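You operate a simulated robot arm through the tools that you are given. There is no shell and no other tool. Be economical: measure what you need, move in short steps, check, and stop when the job is done.

You are at the controls of a simulated robot arm. One attempt, no reset.

TASK
Check the blue gate: green plug in, check plate in the gate till its lamp lights.
Fine: the plate goes back in its holder; shut the cage door. Where these are worked on the way, their far stop is far enough and under half their travel is too little: cage door.

It is judged by the outcome, as a careful person would: the job done as asked, and still so three seconds after it is handed in. It fails if anything else is knocked over, pushed out of place, dropped, spilled or broken.

THE ROBOT
A 7-joint arm with a two-finger parallel gripper on a trunk, on a base that drives. Base frame: it is fixed to the floor where the robot stands at the start and does not move with it; the origin is under the middle of the robot, x ahead of it, y to its left, z up. Units: mm, rad, N and s.
With the tool pointing down near the work surface it reaches from about 100 to 620 mm from the robot's upright axis, wherever it stands. Its first joint turns from -2.007 to 2.007 rad. Places, roughly: blue gate [1200, 700, 700]; cage door [900, 300, 1200]; carriage socket [1300, 200, 1200]; gate plate holder [1000, 500, 500]. Payload 3.91 kg.
Tool frame: the origin (TCP) lies between the finger pads and is the grasp point; the fingertips stand 30 mm ahead of it; z points along the fingers, y is the line along which they close. The gripper opens to 110 mm. The fingers are 20 mm wide and 10 mm thick; the gripper's body (48 by 112 mm) begins 55 mm behind the TCP.
Orientation is that of the tool frame in the base frame, as a unit quaternion [x, y, z, w]. With the fingers straight down and closing along the base's y, the tool's x points along the base's -x, its y along +y and its z along -z.

THE INTERFACE
- The arm moves only by the tool jog_arm. Its arguments are lists of equal length, an entry for each row: "delta_pos": the shift along the base's x, y, z in mm, a list of three; "delta_rot": the turn, a rotation vector about the base's x, y, z in rad, a list of three; "grip": the closure, from 0 (fully open) to 1 (shut). In form: {"delta_pos": [[dx, dy, dz], ...], "delta_rot": [[rx, ry, rz], ...], "grip": [grip, ...]}. A call has 1 to 20 rows; each row is the pose to reach, as a shift and turn from the pose commanded when the call began. Rows are played at 5 a second. More than 50 mm and 0.15 rad between two rows, or a gripper value outside its range, and nothing of the call is played. Where a pose cannot be reached the arm comes as near as it can. A force on the tool above 40 N (or 10 N above the force at the start of the call, whichever is more), or a blocked arm, ends the call early, and 0.2 s more pass. The fingers move at their own pace (about 153 mm/s each) and stop on an object; they squeeze with about 41 N. The grip force told is the motor's: it shows also when the fingers shut on nothing. Time passes only in rows, and 0.2 s behind the last, so rows that repeat a pose let the fingers close. It gives the time, the measured TCP pose, the force on the tool (base axes), the opening and the grip force at its end, in the units of the frame above (readings bear some noise), with the torque about the TCP (base axes, N m) and any sound that the robot's microphone picked up.
- Cameras (640 x 400 px; columns grow to the right, rows downward): "scene" is now at [213.1, 225.4, 1563.2]; the picture's right is [0.28, -0.96, 0.00], its down [-0.77, -0.22, -0.60] and it looks along [0.58, 0.17, -0.80] (base axes); focal length 214 px, centre (320, 200). "wrist" rides on the gripper at [72, 17, -103] in the tool frame; the picture's right is [-0.23, 0.97, 0.00], its down [-0.76, -0.18, -0.62] and it looks along [-0.61, -0.14, 0.78] (tool axes); focal length 222 px, centre (320, 200). There is no depth. A picture from a camera that has moved, and an enlarged one, comes with that camera's place and axes in the base frame and with its lens.
- snapshot(camera): a new picture of that camera. The clock stands still meanwhile.
- slide_trunk(by): slides the trunk up (or, below 0, down) by that many mm; the arm and the scene camera ride with it, the base frame stays. It gives what a move gives, with no picture.
- steer(legs): drives the robot by 1 to 6 legs, each [ahead, left, turn to the left] in mm, mm and rad, along the robot's own axes; the way and the turn of a leg run together, so that a leg with both is an arc; at most 1500 mm and 3.142 rad a leg. The arm and the cameras ride along, it lands a little off, and it stops where it bumps. It gives what a move gives.
- head_to(pan, tilt): turns the head with the scene camera to pan (to the left, within 1.396 rad either way) and tilt (down, from -0.506 to 1.204), counted from straight ahead of the robot. It gives what a move gives.
- enlarge(camera, box): a new picture of the part [left, top, right, bottom] of that camera's present view, enlarged. The clock stands still meanwhile.
- job_done(): hands the job in; it is judged then, once.

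Work in short steps. Places have to be worked out from the pictures, the camera data and where the tool is seen: move nearer, look again, correct. Check each grasp and each placing, and mend what went wrong. You have 120 turns and 82 pictures in all, those below and enlarged ones among them. Open the gripper and draw the arm clear of the work before you hand the job in, unless the task says otherwise.

The tools are called after ">>>" as a command line: name --argument value ..., lists and objects as JSON in quotes. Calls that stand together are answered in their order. jog_arm: Moves the arm, as the interface text tells. Its arguments: {"type":"object","properties":{"delta_pos":{"type":"array","items":{"type":"array","items":{"type":"number"}}},"delta_rot":{"type":"array","items":{"type":"array","items":{"type":"number"}}},"grip":{"type":"array","items":{"type":"number"}}},"required":["delta_pos","delta_rot","grip"]} The other tools are called the same way: slide_trunk (by) slides the trunk up or down; steer (legs) drives the base; head_to (pan, tilt) turns the head that bears the scene camera; snapshot (camera) takes a picture; enlarge (camera, box) takes an enlarged picture of a part of a camera's view; job_done () hands the job in.

At the start:

```text
clock: 0.0
eef_pos: [502.9, 70.7, 1425.5]
tcp_rot: [0.0, 1.0, 0.0, 0.0]
ft_force: [0.1, -0.3, 0.4]
wrist_torque: [0.01, 0.0, -0.05]
opening: 109.9
grasp_force: 0.0
trunk travel left (down, up): [-925.0, 65.0]
robot x, y, heading: [-0.0, -0.6, 0.008]
head pan, tilt: [0.283, 0.927]
```

scene: 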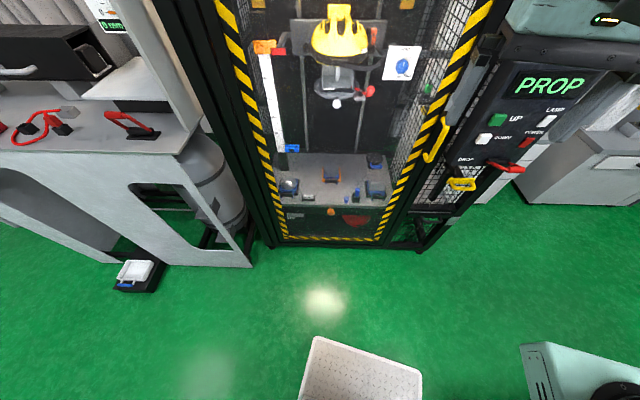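
wrist: 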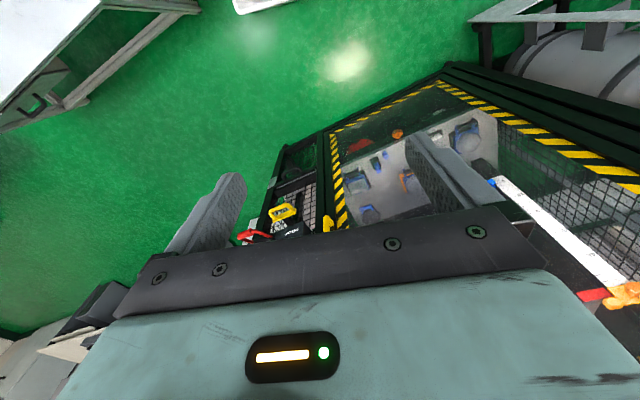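

I start by looking closer at the cage and the panel with enlarged views.

>>> enlarge --camera "scene" --box '[220, 0, 500, 250]'

>>> enlarge --camera "scene" --box '[0, 0, 260, 300]'

>>> head_to --pan 0.28 --tilt 0.35

>>> snapshot --camera "scene"

```text
1.60 times, centred on (360, 125) of scene
camera zoom: at [213.1, 225.4, 1563.2], right [0.28, -0.96, 0.0], down [-0.77, -0.22, -0.6], along [0.58, 0.17, -0.8], focal length 343 px, centre (256, 320)
```

zoom: 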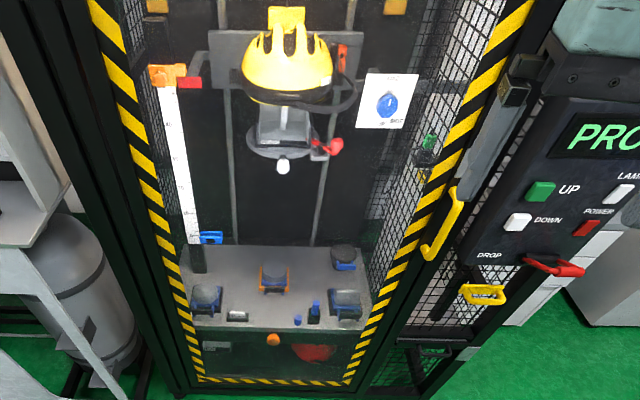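

```text
1.33 times, centred on (130, 150) of scene
camera zoom: at [213.1, 225.4, 1563.2], right [0.28, -0.96, 0.0], down [-0.77, -0.22, -0.6], along [0.58, 0.17, -0.8], focal length 286 px, centre (573, 267)
```

zoom: 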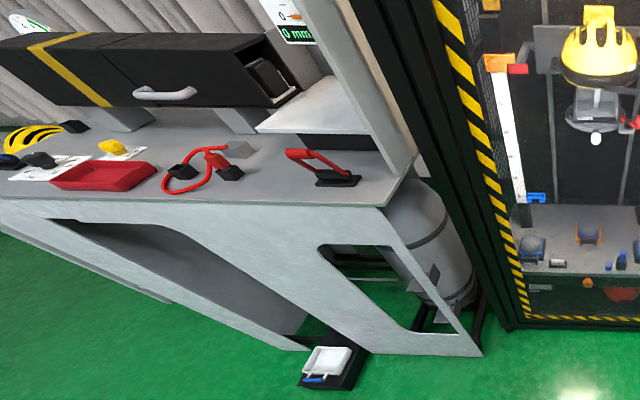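

```text
clock: 1.0
eef_pos: [502.5, 70.8, 1425.2]
tcp_rot: [0.0, 1.0, 0.0, 0.0]
ft_force: [-0.5, -0.3, -0.3]
wrist_torque: [0.02, -0.02, 0.0]
opening: 109.9
grasp_force: 0.1
trunk travel left (down, up): [-925.0, 65.0]
robot x, y, heading: [1.2, -0.2, 0.003]
head pan, tilt: [0.279, 0.351]
```

```text
77 pictures are left
camera scene: at [231.6, 230.5, 1612.7], right [0.28, -0.96, 0.0], down [-0.33, -0.09, -0.94], along [0.9, 0.26, -0.34], focal length 214 px, centre (320, 200)
```

scene: 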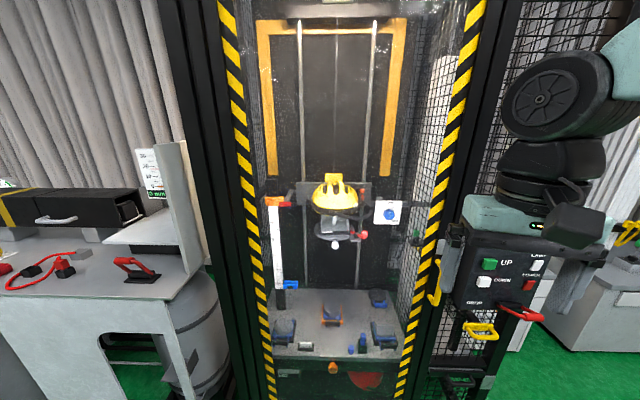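

The blue gate sits at the foot of the white ruler in the cage. I zoom in on the carriage, the gate and the door handle.

>>> enlarge --camera "scene" --box '[260, 165, 420, 265]'

>>> enlarge --camera "scene" --box '[240, 260, 440, 400]'

>>> enlarge --camera "scene" --box '[380, 180, 580, 380]'

```text
4.00 times, centred on (340, 215) of scene
camera zoom: at [231.6, 230.5, 1612.7], right [0.28, -0.96, 0.0], down [-0.33, -0.09, -0.94], along [0.9, 0.26, -0.34], focal length 858 px, centre (240, 140)
```

zoom: 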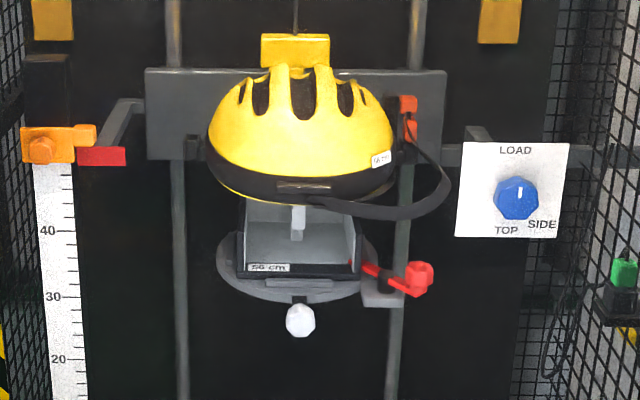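

```text
2.86 times, centred on (340, 330) of scene
camera zoom: at [231.6, 230.5, 1612.7], right [0.28, -0.96, 0.0], down [-0.33, -0.09, -0.94], along [0.9, 0.26, -0.34], focal length 613 px, centre (263, -171)
```

zoom: 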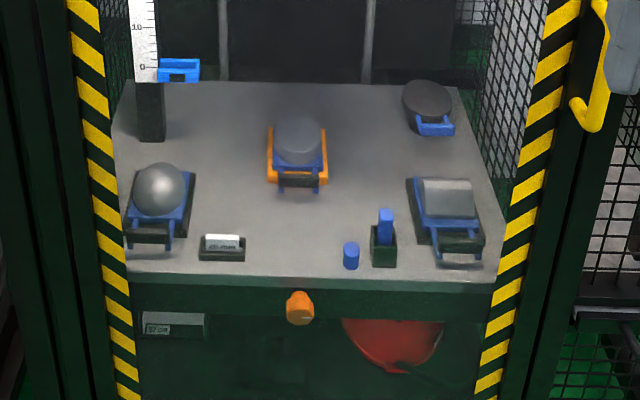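

```text
2.00 times, centred on (480, 280) of scene
camera zoom: at [231.6, 230.5, 1612.7], right [0.28, -0.96, 0.0], down [-0.33, -0.09, -0.94], along [0.9, 0.26, -0.34], focal length 429 px, centre (0, 40)
```

zoom: 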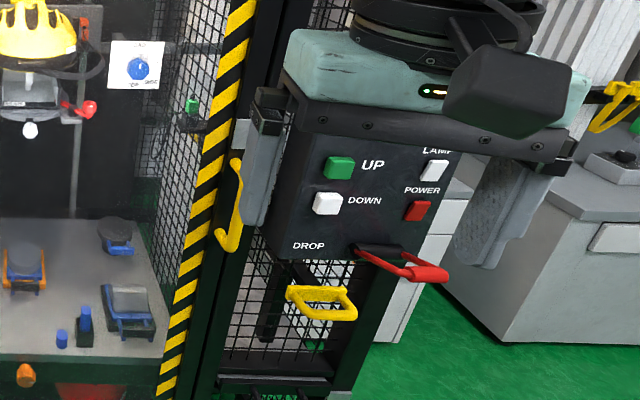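

The cage face is turned about 0.25 rad to the left of my heading. I square up to it and move a little to the right, to see the handle and hinges from another place.

>>> steer --legs '[[0, 0, 0.25], [0, -250, 0]]'

>>> head_to --pan 0.15 --tilt 0.55

>>> snapshot --camera "scene"

>>> snapshot --camera "wrist"

```text
clock: 3.7
eef_pos: [532.1, -51.9, 1424.1]
tcp_rot: [-0.123, 0.992, 0.001, 0.0]
ft_force: [-0.2, -0.6, 0.1]
wrist_torque: [0.0, 0.02, 0.02]
opening: 109.9
grasp_force: 0.0
trunk travel left (down, up): [-925.0, 65.0]
robot x, y, heading: [61.4, -242.5, 0.247]
head pan, tilt: [0.279, 0.351]
```

```text
clock: 4.4
eef_pos: [532.7, -51.0, 1425.4]
tcp_rot: [-0.123, 0.992, 0.001, 0.0]
ft_force: [-0.5, 0.1, 0.5]
wrist_torque: [0.04, -0.03, 0.0]
opening: 110.2
grasp_force: 0.1
trunk travel left (down, up): [-925.0, 65.0]
robot x, y, heading: [61.8, -245.0, 0.252]
head pan, tilt: [0.15, 0.55]
```

```text
73 pictures are left
camera scene: at [233.2, 25.5, 1594.6], right [0.39, -0.92, 0.0], down [-0.48, -0.2, -0.85], along [0.79, 0.33, -0.52], focal length 214 px, centre (320, 200)
```

scene: 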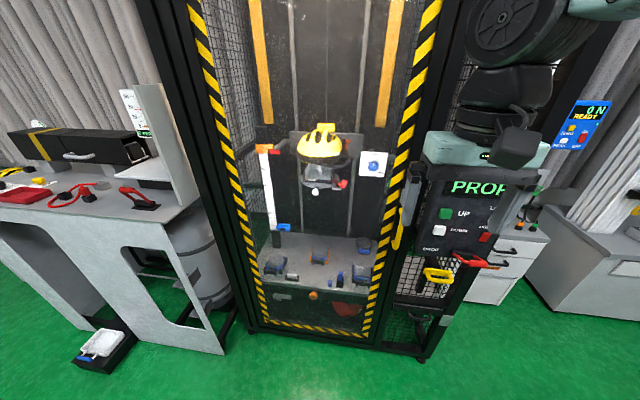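

```text
72 pictures are left
camera wrist: at [458.4, -52.2, 1529.0], right [-0.02, 1.0, 0.0], down [0.78, 0.01, 0.62], along [0.62, 0.01, -0.78], focal length 222 px, centre (320, 200)
```

wrist: 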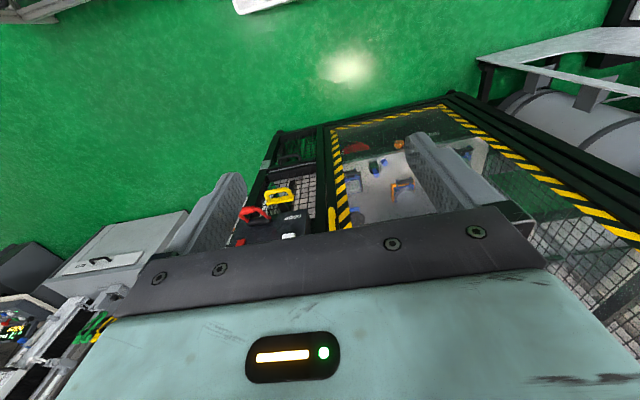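

Handle bottom triangulates to about (957, -12, 962). I enlarge to see the handle's shape and the hinge side.

>>> enlarge --camera "scene" --box '[350, 150, 470, 270]'

>>> enlarge --camera "scene" --box '[230, 120, 400, 330]'

```text
3.33 times, centred on (410, 210) of scene
camera zoom: at [233.2, 25.5, 1594.6], right [0.39, -0.92, 0.0], down [-0.48, -0.2, -0.85], along [0.79, 0.33, -0.52], focal length 715 px, centre (20, 167)
```

zoom: 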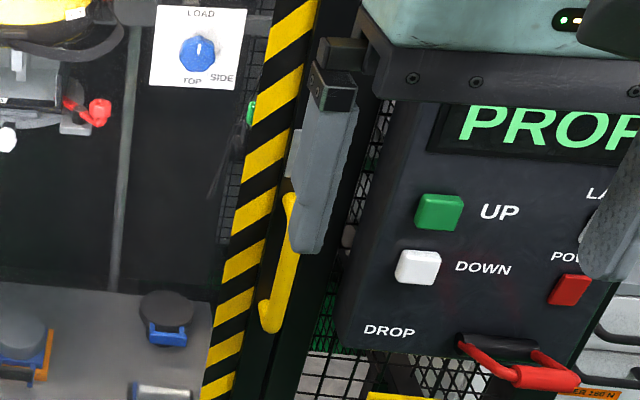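

```text
1.90 times, centred on (315, 225) of scene
camera zoom: at [233.2, 25.5, 1594.6], right [0.39, -0.92, 0.0], down [-0.48, -0.2, -0.85], along [0.79, 0.33, -0.52], focal length 408 px, centre (330, 152)
```

zoom: 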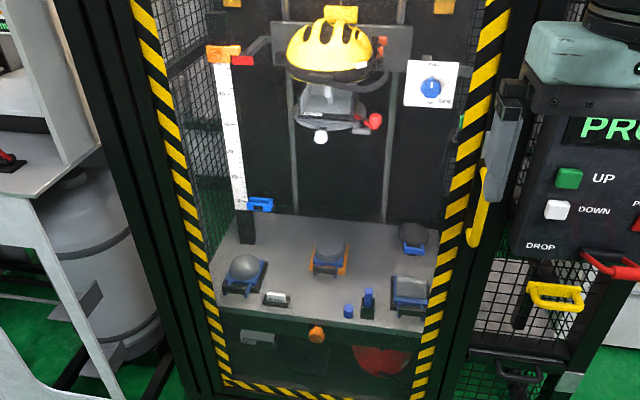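

The handle is straight ahead of the robot, about 925 mm from its axis. I pitch the gripper level to face the door while reaching 150 mm ahead; nothing is in that space.

>>> jog_arm --delta_pos '[[13, 3, 0], [26, 7, 0], [40, 10, 0], [53, 13, 0], [66, 17, 0], [79, 20, 0], [92, 24, 0], [105, 27, 0], [119, 30, 0], [132, 34, 0], [145, 37, 0]]' --delta_rot '[[0.0353, -0.138, 0], [0.0705, -0.277, 0], [0.106, -0.415, 0], [0.141, -0.553, 0], [0.176, -0.692, 0], [0.212, -0.83, 0], [0.247, -0.969, 0], [0.282, -1.107, 0], [0.317, -1.245, 0], [0.353, -1.384, 0], [0.388, -1.522, 0]]' --grip '[0, 0, 0, 0, 0, 0, 0, 0, 0, 0, 0]'

>>> slide_trunk --by -350

>>> head_to --pan 0.1 --tilt 0.35

>>> snapshot --camera "scene"

>>> snapshot --camera "wrist"

```text
clock: 6.8
eef_pos: [678.1, -13.9, 1424.4]
tcp_rot: [-0.087, 0.701, 0.088, 0.702]
ft_force: [-0.1, 0.3, -0.3]
wrist_torque: [-0.03, 0.01, -0.03]
opening: 110.3
grasp_force: 0.1
trunk travel left (down, up): [-925.0, 65.0]
robot x, y, heading: [62.6, -247.4, 0.249]
head pan, tilt: [0.15, 0.55]
```

```text
clock: 10.2
eef_pos: [677.8, -13.9, 1074.5]
tcp_rot: [-0.088, 0.702, 0.088, 0.702]
ft_force: [0.3, 0.6, 0.9]
wrist_torque: [-0.02, -0.01, -0.02]
opening: 110.0
grasp_force: 0.1
trunk travel left (down, up): [-575.0, 415.0]
robot x, y, heading: [63.9, -241.3, 0.243]
head pan, tilt: [0.15, 0.55]
```

```text
clock: 11.0
eef_pos: [677.0, -12.7, 1075.1]
tcp_rot: [-0.087, 0.702, 0.089, 0.701]
ft_force: [-0.1, 0.8, -0.3]
wrist_torque: [0.0, 0.01, -0.01]
opening: 110.1
grasp_force: 0.1
trunk travel left (down, up): [-575.0, 415.0]
robot x, y, heading: [60.0, -239.5, 0.248]
head pan, tilt: [0.099, 0.351]
```

```text
69 pictures are left
camera scene: at [238.0, 22.4, 1262.7], right [0.34, -0.94, 0.0], down [-0.32, -0.12, -0.94], along [0.88, 0.32, -0.34], focal length 214 px, centre (320, 200)
```

scene: 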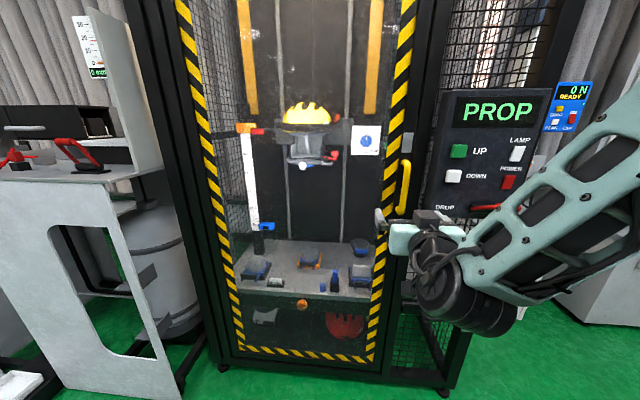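

```text
68 pictures are left
camera wrist: at [573.2, -22.8, 1002.9], right [-0.24, 0.94, 0.23], down [-0.56, -0.33, 0.76], along [0.79, 0.06, 0.61], focal length 222 px, centre (320, 200)
```

wrist: 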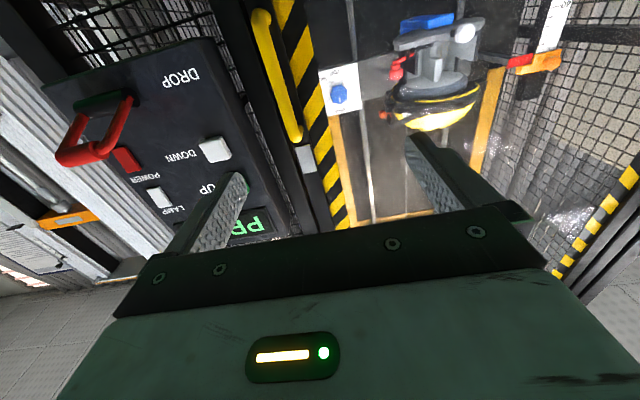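

Two-view triangulation puts the handle bar at about (962, -4), from z 965 to 1146. I shift the gripper right by 62 mm to line up and drive 170 mm ahead.

>>> jog_arm --delta_pos '[[8, -30, -5], [15, -60, -10]]' --delta_rot '[[0, 0, 0], [0, 0, 0]]' --grip '[0, 0]'

>>> steer --legs '[[170, 0, 0]]'

>>> enlarge --camera "wrist" --box '[160, 0, 480, 220]'

>>> snapshot --camera "scene"

```text
clock: 11.6
eef_pos: [700.0, -62.6, 1068.0]
tcp_rot: [-0.086, 0.703, 0.087, 0.701]
ft_force: [0.6, -0.6, 0.2]
wrist_torque: [-0.01, 0.03, -0.02]
opening: 109.8
grasp_force: 0.1
out of reach, approached as far as the arm can: row 2
trunk travel left (down, up): [-575.0, 415.0]
robot x, y, heading: [63.1, -243.4, 0.249]
head pan, tilt: [0.099, 0.351]
```

```text
clock: 13.1
eef_pos: [866.8, -19.6, 1066.8]
tcp_rot: [-0.089, 0.702, 0.089, 0.701]
ft_force: [-0.4, 0.1, -0.3]
wrist_torque: [0.01, -0.01, 0.01]
opening: 109.8
grasp_force: 0.0
trunk travel left (down, up): [-575.0, 415.0]
robot x, y, heading: [230.4, -203.7, 0.249]
head pan, tilt: [0.099, 0.351]
```

```text
1.82 times, centred on (320, 110) of wrist
camera zoom: at [762.7, -28.4, 995.5], right [-0.24, 0.94, 0.23], down [-0.56, -0.33, 0.76], along [0.79, 0.05, 0.61], focal length 404 px, centre (320, 364)
```

zoom: 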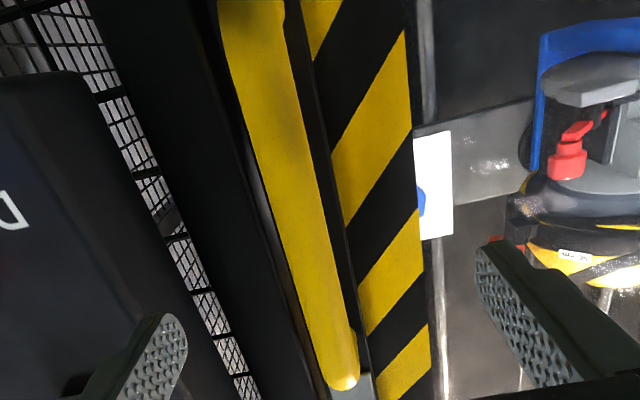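

```text
66 pictures are left
camera scene: at [405.1, 65.0, 1262.8], right [0.34, -0.94, 0.0], down [-0.32, -0.12, -0.94], along [0.88, 0.32, -0.34], focal length 214 px, centre (320, 200)
```

scene: 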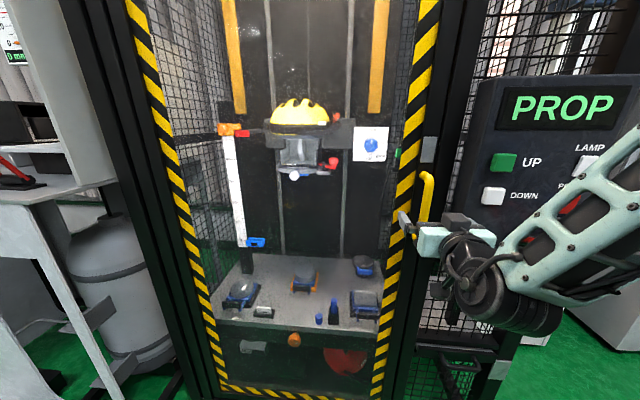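

The handle lies nearly straight ahead of the TCP, about 75 mm off and 3 mm to the side. I drive 60 mm in and look.

>>> steer --legs '[[60, 0, 0]]'

>>> snapshot --camera "wrist"

>>> enlarge --camera "scene" --box '[360, 140, 520, 300]'

```text
clock: 14.0
eef_pos: [925.2, -5.4, 1067.5]
tcp_rot: [-0.087, 0.702, 0.088, 0.701]
ft_force: [-0.9, -0.1, 0.0]
wrist_torque: [0.02, 0.01, 0.03]
opening: 110.1
grasp_force: 0.1
trunk travel left (down, up): [-575.0, 415.0]
robot x, y, heading: [287.6, -186.5, 0.252]
head pan, tilt: [0.099, 0.351]
```

```text
65 pictures are left
camera wrist: at [820.8, -14.4, 995.5], right [-0.24, 0.94, 0.23], down [-0.56, -0.33, 0.76], along [0.79, 0.05, 0.61], focal length 222 px, centre (320, 200)
```

wrist: 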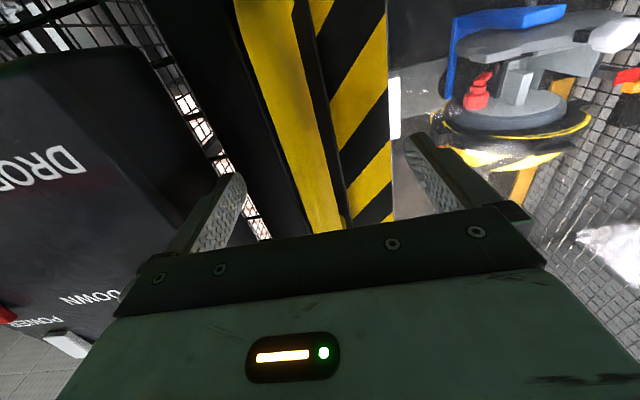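

```text
2.50 times, centred on (440, 220) of scene
camera zoom: at [463.3, 79.5, 1262.8], right [0.34, -0.94, 0.0], down [-0.32, -0.12, -0.94], along [0.88, 0.32, -0.34], focal length 536 px, centre (20, 150)
```

zoom: 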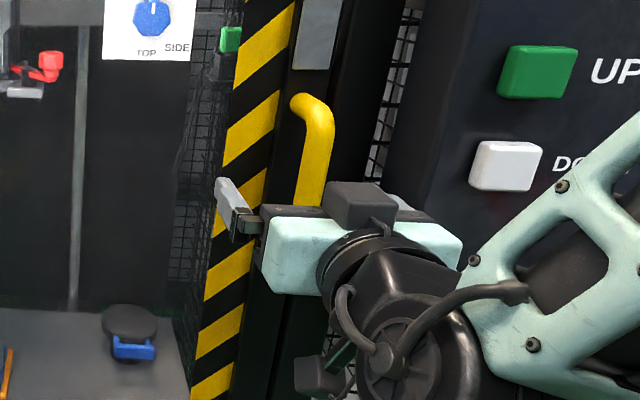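

The bar is between the open fingers. I go 15 mm more ahead and close on it to measure.

>>> steer --legs '[[15, 0, 0]]'

>>> jog_arm --delta_pos '[[0, 0, 0], [0, 0, 0], [0, 0, 0], [0, 0, 0]]' --delta_rot '[[0, 0, 0], [0, 0, 0], [0, 0, 0], [0, 0, 0]]' --grip '[0.4, 0.7, 1, 1]'

```text
clock: 14.8
eef_pos: [938.0, -1.9, 1067.0]
tcp_rot: [-0.088, 0.703, 0.088, 0.701]
ft_force: [-28.8, -7.6, -5.2]
wrist_torque: [0.08, -0.01, -1.78]
opening: 109.6
grasp_force: 0.0
trunk travel left (down, up): [-575.0, 415.0]
robot x, y, heading: [305.3, -182.8, 0.245]
head pan, tilt: [0.099, 0.351]
```

```text
clock: 15.8
eef_pos: [939.1, -6.5, 1066.1]
tcp_rot: [-0.085, 0.703, 0.086, 0.701]
ft_force: [-9.4, -28.3, 2.1]
wrist_torque: [-0.17, -0.13, 0.16]
opening: 19.7
grasp_force: 45.4
trunk travel left (down, up): [-575.0, 415.0]
robot x, y, heading: [300.6, -180.0, 0.249]
head pan, tilt: [0.099, 0.351]
```

Gripped the 20 mm bar. I test the door by driving a small arc about its presumed left hinge (0.05 rad).

>>> steer --legs '[[-37, 34, -0.05]]'

>>> snapshot --camera "scene"

```text
clock: 16.7
eef_pos: [904.2, -11.4, 1066.7]
tcp_rot: [-0.067, 0.705, 0.069, 0.702]
ft_force: [6.6, -33.0, 3.4]
wrist_torque: [-0.04, -0.65, 0.4]
opening: 19.6
grasp_force: 45.6
trunk travel left (down, up): [-575.0, 415.0]
robot x, y, heading: [258.9, -157.9, 0.201]
head pan, tilt: [0.099, 0.351]
```

```text
63 pictures are left
camera scene: at [446.6, 98.2, 1263.2], right [0.29, -0.96, 0.0], down [-0.33, -0.1, -0.94], along [0.9, 0.28, -0.34], focal length 214 px, centre (320, 200)
```

scene: 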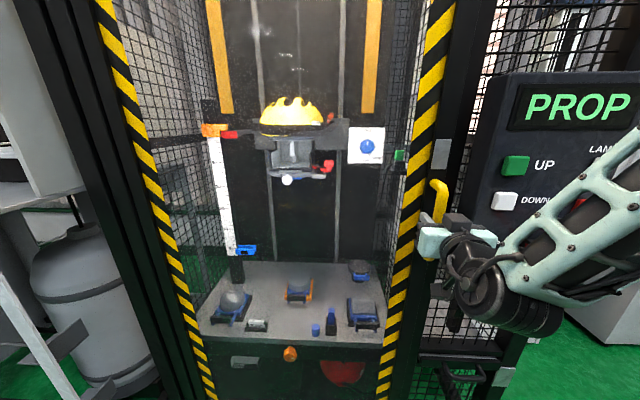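

The door follows: the handle came 35 mm and is still held. I go on along the arc about the hinge.

>>> steer --legs '[[-73, 67, -0.1], [-73, 67, -0.1]]'

```text
clock: 18.9
eef_pos: [760.7, -18.2, 1067.3]
tcp_rot: [-0.004, 0.708, 0.004, 0.706]
ft_force: [0.4, 1.9, -1.0]
wrist_torque: [-0.04, -0.2, -0.02]
opening: 19.8
grasp_force: 45.4
trunk travel left (down, up): [-575.0, 415.0]
robot x, y, heading: [100.5, -38.2, -0.001]
head pan, tilt: [0.099, 0.351]
stopped in leg 2: the force on the tool passed its limit (the readings are from after the stop); the commanded pose is now the measured one
```

The handle's path fits a hinge at about (789, 701), radius 722. The door is open about 0.25 rad; I continue on the same arc.

>>> steer --legs '[[-74, 69, -0.1], [-74, 69, -0.1], [-74, 69, -0.1]]'

>>> snapshot --camera "scene"

```text
clock: 21.2
eef_pos: [607.2, 5.6, 1067.4]
tcp_rot: [0.077, 0.704, -0.077, 0.702]
ft_force: [-0.6, -0.5, 5.6]
wrist_torque: [0.24, 0.99, -0.05]
opening: 19.8
grasp_force: 45.1
trunk travel left (down, up): [-575.0, 415.0]
robot x, y, heading: [-43.7, 131.4, -0.214]
head pan, tilt: [0.099, 0.351]
stopped in leg 3: the robot was blocked; the commanded pose is now the measured one
```

```text
62 pictures are left
camera scene: at [232.3, 288.4, 1262.8], right [-0.11, -0.99, 0.0], down [-0.34, 0.04, -0.94], along [0.93, -0.11, -0.34], focal length 214 px, centre (320, 200)
```

scene: 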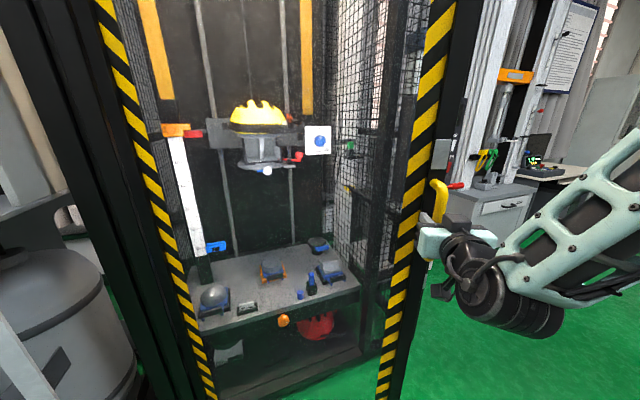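

The door is open about 0.47 rad, but the base met something. I look to the left and right of the robot for what blocks it.

>>> head_to --pan 1.39 --tilt 0.8

>>> snapshot --camera "scene"

>>> head_to --pan -1.2 --tilt 0.8

>>> snapshot --camera "scene"

```text
clock: 22.7
eef_pos: [606.7, 5.8, 1067.2]
tcp_rot: [0.077, 0.705, -0.076, 0.701]
ft_force: [-1.3, -3.4, 3.8]
wrist_torque: [-0.14, -0.42, 0.06]
opening: 20.0
grasp_force: 45.4
trunk travel left (down, up): [-575.0, 415.0]
robot x, y, heading: [-41.0, 130.7, -0.21]
head pan, tilt: [1.389, 0.799]
```

```text
61 pictures are left
camera scene: at [170.9, 373.3, 1223.2], right [0.92, -0.39, 0.0], down [-0.28, -0.66, -0.7], along [0.27, 0.64, -0.72], focal length 214 px, centre (320, 200)
```

scene: 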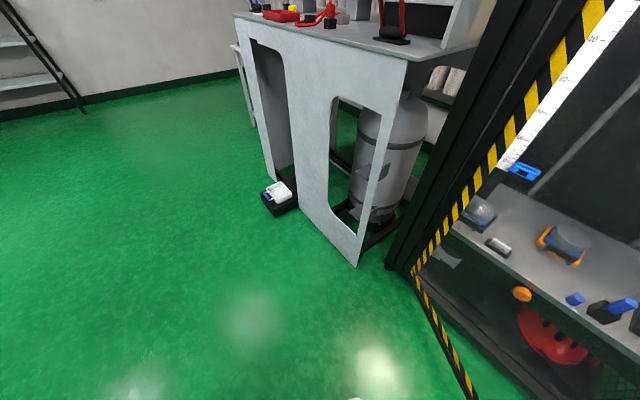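

```text
clock: 25.0
eef_pos: [605.4, 5.4, 1067.2]
tcp_rot: [0.076, 0.704, -0.075, 0.702]
ft_force: [-1.5, -3.6, 7.5]
wrist_torque: [0.02, 0.13, 0.08]
opening: 19.7
grasp_force: 45.1
trunk travel left (down, up): [-575.0, 415.0]
robot x, y, heading: [-42.5, 135.3, -0.212]
head pan, tilt: [-1.201, 0.799]
```

```text
60 pictures are left
camera scene: at [152.3, 219.2, 1223.2], right [-0.99, -0.16, 0.0], down [-0.11, 0.71, -0.7], along [0.11, -0.69, -0.72], focal length 214 px, centre (320, 200)
```

scene: 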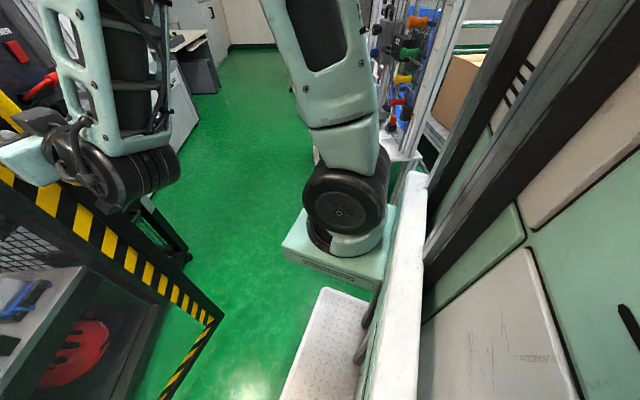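

Behind-right there's a rack; I can't back further. I will release the handle, draw the hand back, and go round to push the door from its inner side.

>>> jog_arm --delta_pos '[[0, 0, 0], [0, 0, 0], [-24, 5, 0], [-49, 10, 0], [-98, 21, 0], [-137, 29, 0]]' --delta_rot '[[0, 0, 0], [0, 0, 0], [0, 0, 0], [0, 0, 0], [0, 0, 0], [0, 0, 0]]' --grip '[0, 0, 0, 0, 0, 0]'

>>> head_to --pan -0.5 --tilt 0.6

>>> snapshot --camera "scene"

```text
refused: row 5 steps farther than a row can; nothing moved
```

```text
clock: 26.1
eef_pos: [607.3, 6.4, 1066.7]
tcp_rot: [0.077, 0.704, -0.076, 0.701]
ft_force: [-1.2, -4.1, 6.7]
wrist_torque: [-0.01, 0.01, 0.04]
opening: 19.8
grasp_force: 44.6
trunk travel left (down, up): [-575.0, 415.0]
robot x, y, heading: [-43.4, 129.9, -0.211]
head pan, tilt: [-0.499, 0.6]
```

```text
59 pictures are left
camera scene: at [206.5, 241.0, 1240.1], right [-0.65, -0.76, 0.0], down [-0.43, 0.37, -0.82], along [0.62, -0.54, -0.57], focal length 214 px, centre (320, 200)
```

scene: 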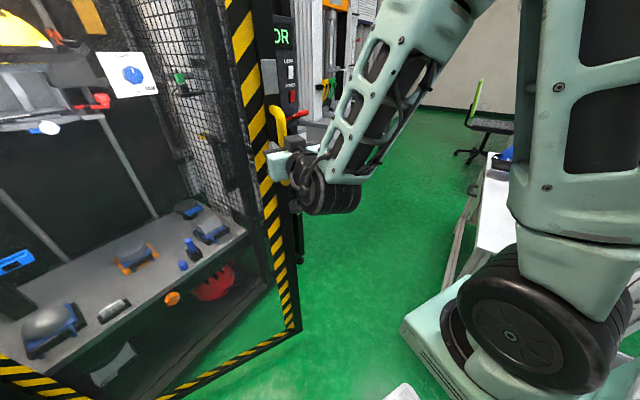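

The jog row was too large; I redo the release with smaller steps.

>>> jog_arm --delta_pos '[[0, 0, 0], [0, 0, 0], [-24, 5, 0], [-60, 13, 0], [-98, 21, 0], [-137, 29, 0]]' --delta_rot '[[0, 0, 0], [0, 0, 0], [0, 0, 0], [0, 0, 0], [0, 0, 0], [0, 0, 0]]' --grip '[0, 0, 0, 0, 0, 0]'

>>> slide_trunk --by 400

>>> steer --legs '[[40, -200, 0], [100, -200, 0]]'

>>> snapshot --camera "scene"

```text
clock: 27.5
eef_pos: [557.5, 65.7, 1093.2]
tcp_rot: [0.09, 0.707, -0.089, 0.695]
ft_force: [-0.9, -9.4, -0.2]
wrist_torque: [0.01, -0.16, -0.21]
opening: 110.0
grasp_force: 0.1
out of reach, approached as far as the arm can: row 3, 4, 5, 6
trunk travel left (down, up): [-575.0, 415.0]
robot x, y, heading: [-42.3, 129.9, -0.209]
head pan, tilt: [-0.499, 0.6]
stopped in row 6: the force on the tool passed its limit (the readings are from after the stop); the commanded pose is now the measured one
```

```text
clock: 31.3
eef_pos: [557.1, 68.1, 1492.6]
tcp_rot: [0.089, 0.708, -0.089, 0.695]
ft_force: [-0.6, -0.7, -0.6]
wrist_torque: [0.01, 0.0, -0.03]
opening: 110.3
grasp_force: 0.1
trunk travel left (down, up): [-975.0, 15.0]
robot x, y, heading: [-38.7, 127.0, -0.215]
head pan, tilt: [-0.499, 0.6]
```

```text
clock: 32.2
eef_pos: [562.4, 37.0, 1492.5]
tcp_rot: [0.097, 0.706, -0.096, 0.694]
ft_force: [-0.6, -0.2, 0.0]
wrist_torque: [-0.02, -0.02, -0.01]
opening: 109.9
grasp_force: 0.0
trunk travel left (down, up): [-975.0, 15.0]
robot x, y, heading: [-34.6, 115.6, -0.239]
head pan, tilt: [-0.499, 0.6]
stopped in leg 1: the robot was blocked; the commanded pose is now the measured one
```

```text
58 pictures are left
camera scene: at [216.3, 218.8, 1640.0], right [-0.67, -0.74, 0.0], down [-0.42, 0.38, -0.82], along [0.61, -0.55, -0.57], focal length 214 px, centre (320, 200)
```

scene: 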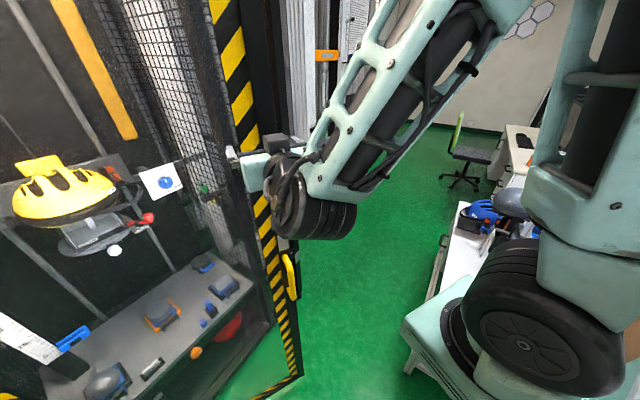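

The base touched a table on its right-rear, and the hand is close to the door. I pitch the tool down again, drawing it back and to the right, to make the arm compact.

>>> jog_arm --delta_pos '[[-9, -4, 0], [-18, -8, 0], [-27, -12, 0], [-36, -16, 0], [-45, -20, 0], [-54, -24, 0], [-62, -28, 0], [-70, -31, 0], [-78, -34, 0], [-85, -37, 0], [-92, -39, 0]]' --delta_rot '[[0.034, 0.139, 0], [0.068, 0.278, 0], [0.101, 0.416, 0], [0.135, 0.555, 0], [0.169, 0.694, 0], [0.203, 0.833, 0], [0.237, 0.972, 0], [0.271, 1.111, 0], [0.304, 1.249, 0], [0.338, 1.388, 0], [0.372, 1.527, 0]]' --grip '[0, 0, 0, 0, 0, 0, 0, 0, 0, 0, 0]'

>>> head_to --pan -1.0 --tilt 0.8

>>> snapshot --camera "scene"

```text
clock: 34.6
eef_pos: [469.9, -0.2, 1492.3]
tcp_rot: [0.119, 0.993, -0.017, -0.012]
ft_force: [-0.8, -0.3, 0.7]
wrist_torque: [0.0, 0.01, 0.03]
opening: 110.0
grasp_force: 0.1
trunk travel left (down, up): [-975.0, 15.0]
robot x, y, heading: [-35.3, 116.4, -0.238]
head pan, tilt: [-0.499, 0.6]
```

```text
clock: 35.6
eef_pos: [470.8, 1.0, 1493.9]
tcp_rot: [0.118, 0.993, -0.017, -0.01]
ft_force: [-0.5, 0.3, 0.6]
wrist_torque: [-0.02, -0.01, 0.02]
opening: 110.0
grasp_force: 0.1
trunk travel left (down, up): [-975.0, 15.0]
robot x, y, heading: [-33.8, 115.7, -0.241]
head pan, tilt: [-1.0, 0.799]
```

```text
57 pictures are left
camera scene: at [177.3, 202.4, 1623.2], right [-0.94, -0.33, 0.0], down [-0.23, 0.68, -0.7], along [0.23, -0.66, -0.72], focal length 214 px, centre (320, 200)
```

scene: 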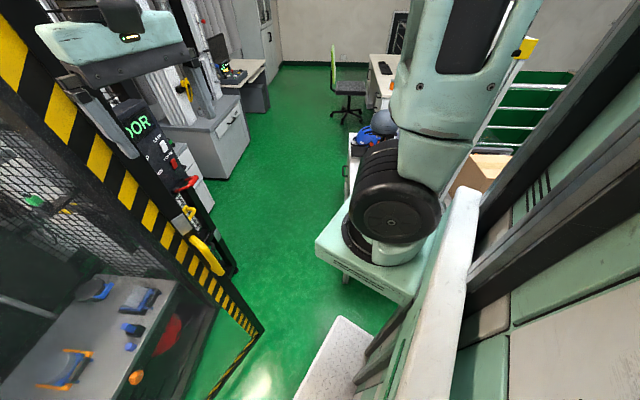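

The way to the front-right is free floor. I retract the hand closer to the axis so that turning is safe.

>>> jog_arm --delta_pos '[[-46, 10, 0], [-92, 20, 0], [-138, 31, 0], [-180, 40, 0]]' --delta_rot '[[0, 0, 0], [0, 0, 0], [0, 0, 0], [0, 0, 0]]' --grip '[0, 0, 0, 0]'

>>> steer --legs '[[0, 0, -0.5]]'

>>> steer --legs '[[700, -50, 0]]'

>>> snapshot --camera "scene"

```text
clock: 36.6
eef_pos: [365.4, 49.4, 1462.9]
tcp_rot: [0.119, 0.993, -0.017, -0.012]
ft_force: [0.0, -1.0, 0.0]
wrist_torque: [0.06, -0.01, -0.03]
opening: 110.2
grasp_force: 0.0
out of reach, approached as far as the arm can: row 2, 3, 4
trunk travel left (down, up): [-975.0, 15.0]
robot x, y, heading: [-39.7, 110.8, -0.234]
head pan, tilt: [-1.0, 0.799]
```

```text
clock: 37.5
eef_pos: [369.6, 16.0, 1465.7]
tcp_rot: [0.149, 0.989, -0.017, -0.011]
ft_force: [-0.4, -0.3, 0.4]
wrist_torque: [0.02, 0.0, -0.01]
opening: 109.8
grasp_force: 0.1
trunk travel left (down, up): [-975.0, 15.0]
robot x, y, heading: [-26.3, 104.6, -0.296]
head pan, tilt: [-1.0, 0.799]
stopped in leg 1: the robot was blocked; the commanded pose is now the measured one
```

```text
clock: 41.0
eef_pos: [966.0, -213.1, 1466.8]
tcp_rot: [0.135, 0.991, -0.016, -0.011]
ft_force: [0.1, 0.3, -0.4]
wrist_torque: [0.01, 0.04, -0.02]
opening: 109.9
grasp_force: 0.1
trunk travel left (down, up): [-975.0, 15.0]
robot x, y, heading: [569.6, -138.1, -0.271]
head pan, tilt: [-1.0, 0.799]
stopped in leg 1: the robot was blocked; the commanded pose is now the measured one
```

```text
56 pictures are left
camera scene: at [783.0, -54.0, 1623.1], right [-0.96, -0.29, 0.0], down [-0.21, 0.69, -0.7], along [0.2, -0.67, -0.72], focal length 214 px, centre (320, 200)
```

scene: 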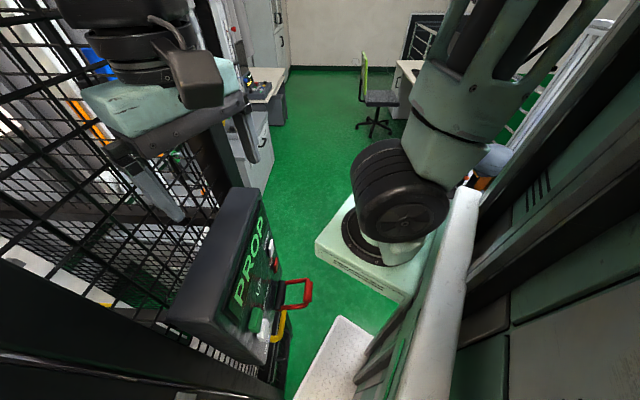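

The turn was blocked and the drive then ran to the cage front. I look left to see where the door is now.

>>> head_to --pan 0.9 --tilt 0.8

>>> snapshot --camera "scene"

>>> snapshot --camera "wrist"

```text
clock: 42.9
eef_pos: [965.1, -213.0, 1464.3]
tcp_rot: [0.136, 0.991, -0.016, -0.011]
ft_force: [-0.2, 0.5, -0.7]
wrist_torque: [-0.01, 0.04, -0.02]
opening: 110.1
grasp_force: 0.1
trunk travel left (down, up): [-975.0, 15.0]
robot x, y, heading: [566.5, -138.3, -0.27]
head pan, tilt: [0.901, 0.799]
```

```text
55 pictures are left
camera scene: at [824.6, 70.5, 1623.1], right [0.59, -0.81, 0.0], down [-0.58, -0.42, -0.7], along [0.56, 0.41, -0.72], focal length 214 px, centre (320, 200)
```

scene: 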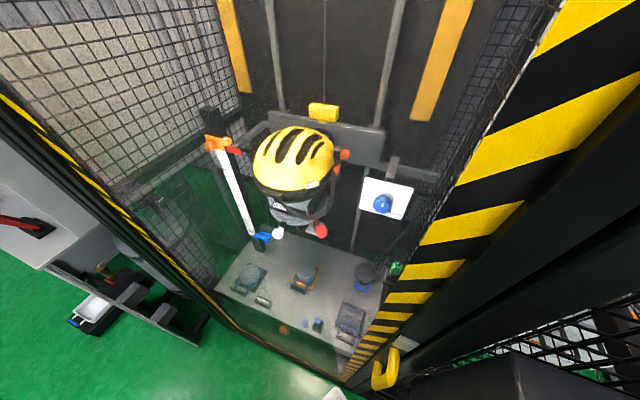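

```text
54 pictures are left
camera wrist: at [903.7, -173.9, 1569.5], right [0.48, 0.88, -0.04], down [0.7, -0.36, 0.62], along [0.53, -0.32, -0.79], focal length 222 px, centre (320, 200)
```

wrist: 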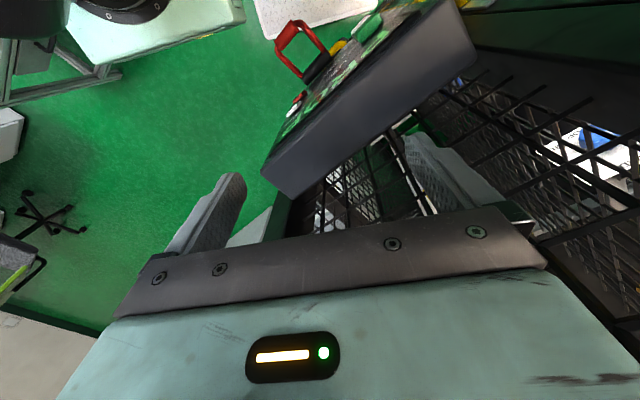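

The base pushed the door shut again—no harm, and I now know the base reaches about 400 mm ahead of its axis. I back off, square up again, and will pull straight back, staying to the right this time.

>>> steer --legs '[[-300, 0, 0], [0, 0, 0.52]]'

```text
clock: 46.4
eef_pos: [659.8, 77.2, 1465.4]
tcp_rot: [-0.123, 0.992, -0.019, -0.006]
ft_force: [-0.4, -0.5, 0.0]
wrist_torque: [-0.01, 0.02, 0.01]
opening: 109.9
grasp_force: 0.0
trunk travel left (down, up): [-975.0, 15.0]
robot x, y, heading: [274.7, -54.1, 0.244]
head pan, tilt: [0.901, 0.799]
```

Now squared up. I strafe right in front of the handle, level the tool again and lower the trunk.

>>> steer --legs '[[0, -137, 0]]'

>>> jog_arm --delta_pos '[[15, 2, 0], [31, 5, 0], [46, 7, 0], [61, 10, 0], [77, 12, 0], [92, 15, 0], [107, 17, 0], [123, 19, 0], [138, 22, 0], [153, 24, 0], [168, 27, 0]]' --delta_rot '[[0.0353, -0.138, 0], [0.0705, -0.277, 0], [0.106, -0.415, 0], [0.141, -0.553, 0], [0.176, -0.692, 0], [0.212, -0.83, 0], [0.247, -0.969, 0], [0.282, -1.107, 0], [0.317, -1.245, 0], [0.353, -1.384, 0], [0.388, -1.522, 0]]' --grip '[0, 0, 0, 0, 0, 0, 0, 0, 0, 0, 0]'

>>> slide_trunk --by -400

>>> head_to --pan 0.1 --tilt 0.35

>>> snapshot --camera "scene"

```text
clock: 47.9
eef_pos: [694.6, -54.1, 1464.7]
tcp_rot: [-0.122, 0.992, -0.019, -0.006]
ft_force: [-0.5, 0.4, -0.5]
wrist_torque: [-0.02, 0.03, 0.01]
opening: 110.3
grasp_force: 0.0
trunk travel left (down, up): [-975.0, 15.0]
robot x, y, heading: [307.6, -185.0, 0.245]
head pan, tilt: [0.901, 0.799]
stopped in leg 1: the robot was blocked; the commanded pose is now the measured one
```

```text
clock: 50.3
eef_pos: [887.9, 24.9, 1487.4]
tcp_rot: [-0.075, 0.709, 0.076, 0.698]
ft_force: [0.5, -0.3, 0.4]
wrist_torque: [0.0, -0.01, 0.01]
opening: 110.0
grasp_force: 0.1
out of reach, approached as far as the arm can: row 1, 2, 3, 4, 5, 6, 7, 8, 9, 10, 11
trunk travel left (down, up): [-975.0, 15.0]
robot x, y, heading: [306.7, -186.4, 0.246]
head pan, tilt: [0.901, 0.799]
```

```text
clock: 54.1
eef_pos: [887.4, 25.7, 1088.6]
tcp_rot: [-0.074, 0.71, 0.075, 0.696]
ft_force: [-1.1, 0.2, 0.2]
wrist_torque: [0.0, -0.01, -0.01]
opening: 110.0
grasp_force: 0.1
trunk travel left (down, up): [-575.0, 415.0]
robot x, y, heading: [309.1, -182.3, 0.244]
head pan, tilt: [0.901, 0.799]
```

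```text
clock: 55.3
eef_pos: [888.4, 25.3, 1087.2]
tcp_rot: [-0.075, 0.709, 0.075, 0.697]
ft_force: [0.1, 0.5, -0.8]
wrist_torque: [0.01, 0.01, -0.03]
opening: 109.9
grasp_force: 0.1
trunk travel left (down, up): [-575.0, 415.0]
robot x, y, heading: [308.5, -188.7, 0.249]
head pan, tilt: [0.099, 0.351]
```

```text
53 pictures are left
camera scene: at [484.6, 79.4, 1262.7], right [0.34, -0.94, 0.0], down [-0.32, -0.12, -0.94], along [0.88, 0.32, -0.34], focal length 214 px, centre (320, 200)
```

scene: 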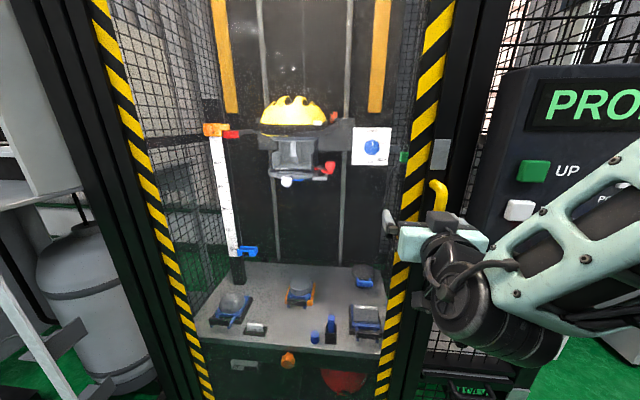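

Strafing right was blocked again. I look to the right and down to see what is beside the base.

>>> head_to --pan -1.39 --tilt 0.95

>>> snapshot --camera "scene"

>>> head_to --pan -0.5 --tilt 1.1

>>> snapshot --camera "scene"

```text
clock: 56.9
eef_pos: [887.3, 24.4, 1087.4]
tcp_rot: [-0.075, 0.71, 0.076, 0.696]
ft_force: [0.1, 0.0, -0.1]
wrist_torque: [0.01, 0.04, 0.0]
opening: 109.8
grasp_force: 0.0
trunk travel left (down, up): [-575.0, 415.0]
robot x, y, heading: [307.7, -187.5, 0.243]
head pan, tilt: [-1.389, 0.949]
```

```text
52 pictures are left
camera scene: at [427.3, -18.4, 1211.6], right [-0.91, -0.42, 0.0], down [-0.34, 0.74, -0.58], along [0.24, -0.53, -0.81], focal length 214 px, centre (320, 200)
```

scene: 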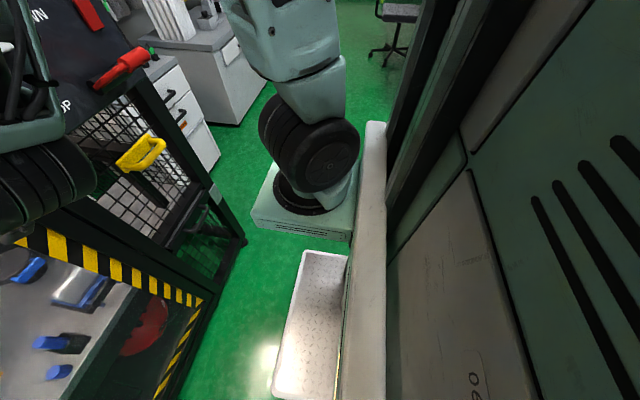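

```text
clock: 58.1
eef_pos: [887.8, 24.4, 1087.9]
tcp_rot: [-0.075, 0.709, 0.075, 0.697]
ft_force: [-0.1, -0.4, -0.5]
wrist_torque: [0.02, 0.01, 0.05]
opening: 109.8
grasp_force: 0.1
trunk travel left (down, up): [-575.0, 415.0]
robot x, y, heading: [305.9, -187.7, 0.25]
head pan, tilt: [-0.499, 1.1]
```

```text
51 pictures are left
camera scene: at [458.2, 31.9, 1201.4], right [-0.25, -0.97, 0.0], down [-0.86, 0.22, -0.45], along [0.44, -0.11, -0.89], focal length 214 px, centre (320, 200)
```

scene: 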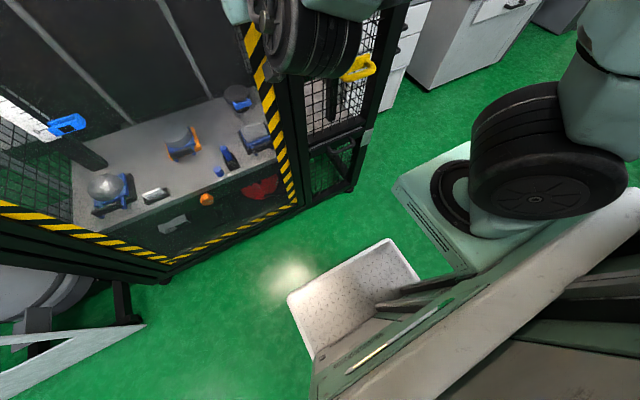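

Consistent picture: there's an obstacle behind (cage-frame depth about −100 for the axis) and one to the right (at this lateral). I can work inside that corridor. I shift the hand right and forward onto the handle again.

>>> jog_arm --delta_pos '[[10, -40, -10], [29, -35, -20], [53, -29, -20]]' --delta_rot '[[0, 0, 0], [0, 0, 0], [0, 0, 0]]' --grip '[0, 0, 0]'

>>> snapshot --camera "wrist"

```text
clock: 58.9
eef_pos: [939.5, -2.5, 1069.1]
tcp_rot: [-0.075, 0.709, 0.075, 0.698]
ft_force: [-32.6, -2.3, 5.0]
wrist_torque: [0.06, -0.44, -1.36]
opening: 109.1
grasp_force: 0.0
out of reach, approached as far as the arm can: row 1, 2
trunk travel left (down, up): [-575.0, 415.0]
robot x, y, heading: [313.1, -182.3, 0.245]
head pan, tilt: [-0.499, 1.1]
```

```text
50 pictures are left
camera wrist: at [833.7, -7.7, 999.8], right [-0.21, 0.95, 0.23], down [-0.56, -0.31, 0.77], along [0.8, 0.03, 0.59], focal length 222 px, centre (320, 200)
```

wrist: 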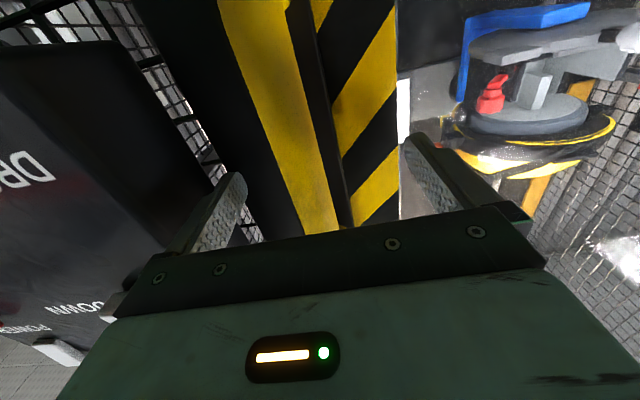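

The bar is between the fingers. I close on it and pull straight back along the handle's arc without turning the base.

>>> jog_arm --delta_pos '[[0, 0, 0], [0, 0, 0], [0, 0, 0], [0, 0, 0]]' --delta_rot '[[0, 0, 0], [0, 0, 0], [0, 0, 0], [0, 0, 0]]' --grip '[0.4, 0.7, 1, 1]'

>>> steer --legs '[[-72, 4, 0], [-71, 11, 0], [-70, 18, 0], [-68, 25, 0], [-45, 20, 0]]'

```text
clock: 59.3
eef_pos: [942.8, -15.6, 1069.1]
tcp_rot: [-0.065, 0.71, 0.067, 0.698]
ft_force: [-29.4, -36.3, 6.4]
wrist_torque: [0.27, -0.5, -1.72]
opening: 46.7
grasp_force: 14.6
trunk travel left (down, up): [-575.0, 415.0]
robot x, y, heading: [309.3, -184.4, 0.249]
head pan, tilt: [-0.499, 1.1]
stopped in row 2: the force on the tool passed its limit (the readings are from after the stop); the commanded pose is now the measured one
```

```text
clock: 62.7
eef_pos: [605.2, -8.5, 1068.2]
tcp_rot: [-0.073, 0.71, 0.073, 0.697]
ft_force: [-0.2, 1.0, 0.5]
wrist_torque: [0.02, 0.02, 0.01]
opening: 33.0
grasp_force: 0.1
trunk travel left (down, up): [-575.0, 415.0]
robot x, y, heading: [-26.1, -188.8, 0.248]
head pan, tilt: [-0.499, 1.1]
```

The bar slipped out since the closing stopped early; the door hasn't followed. I drive back in front of the handle with open fingers.

>>> jog_arm --delta_pos '[[0, 0, 0], [0, 0, 0]]' --delta_rot '[[0, 0, 0], [0, 0, 0]]' --grip '[0, 0]'

>>> steer --legs '[[200, -78, 0], [90, 0, 0]]'

>>> snapshot --camera "wrist"

```text
clock: 63.3
eef_pos: [605.8, -8.3, 1067.6]
tcp_rot: [-0.073, 0.71, 0.073, 0.697]
ft_force: [0.1, 0.2, -0.6]
wrist_torque: [-0.03, 0.0, 0.0]
opening: 109.9
grasp_force: 0.1
trunk travel left (down, up): [-575.0, 415.0]
robot x, y, heading: [-30.0, -189.3, 0.247]
head pan, tilt: [-0.499, 1.1]
```

```text
clock: 65.6
eef_pos: [896.7, -10.8, 1068.5]
tcp_rot: [-0.074, 0.71, 0.074, 0.696]
ft_force: [0.1, 0.2, -0.4]
wrist_torque: [-0.02, -0.01, -0.01]
opening: 110.3
grasp_force: 0.0
trunk travel left (down, up): [-575.0, 415.0]
robot x, y, heading: [260.5, -193.6, 0.254]
head pan, tilt: [-0.499, 1.1]
```

```text
49 pictures are left
camera wrist: at [790.1, -16.9, 998.3], right [-0.2, 0.95, 0.23], down [-0.56, -0.3, 0.77], along [0.81, 0.03, 0.59], focal length 222 px, centre (320, 200)
```

wrist: 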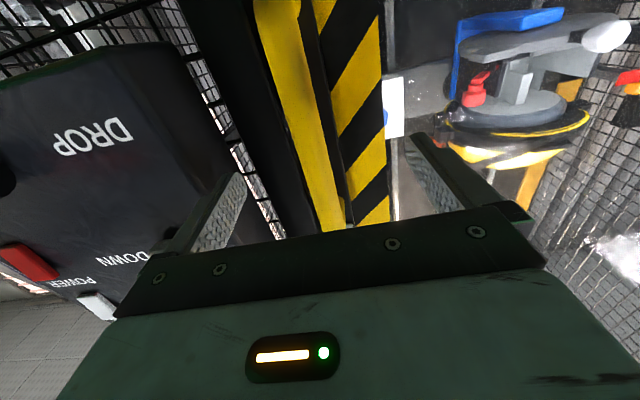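

The bar is centred in the gap. I go 40 mm ahead and close slowly.

>>> steer --legs '[[38, -5, 0]]'

>>> jog_arm --delta_pos '[[0, 0, 0], [0, 0, 0], [0, 0, 0], [0, 0, 0], [0, 0, 0]]' --delta_rot '[[0, 0, 0], [0, 0, 0], [0, 0, 0], [0, 0, 0], [0, 0, 0]]' --grip '[0.4, 0.7, 0.85, 1, 1]'

```text
clock: 66.5
eef_pos: [931.6, -4.8, 1068.6]
tcp_rot: [-0.074, 0.709, 0.073, 0.697]
ft_force: [-0.1, 0.4, -0.5]
wrist_torque: [0.02, 0.0, 0.02]
opening: 110.0
grasp_force: 0.2
trunk travel left (down, up): [-575.0, 415.0]
robot x, y, heading: [300.1, -187.3, 0.248]
head pan, tilt: [-0.499, 1.1]
```

```text
clock: 67.7
eef_pos: [931.5, -7.2, 1067.4]
tcp_rot: [-0.073, 0.71, 0.073, 0.696]
ft_force: [1.4, -18.8, 0.4]
wrist_torque: [-0.26, -0.19, -0.05]
opening: 19.8
grasp_force: 44.5
trunk travel left (down, up): [-575.0, 415.0]
robot x, y, heading: [297.6, -187.9, 0.254]
head pan, tilt: [-0.499, 1.1]
```

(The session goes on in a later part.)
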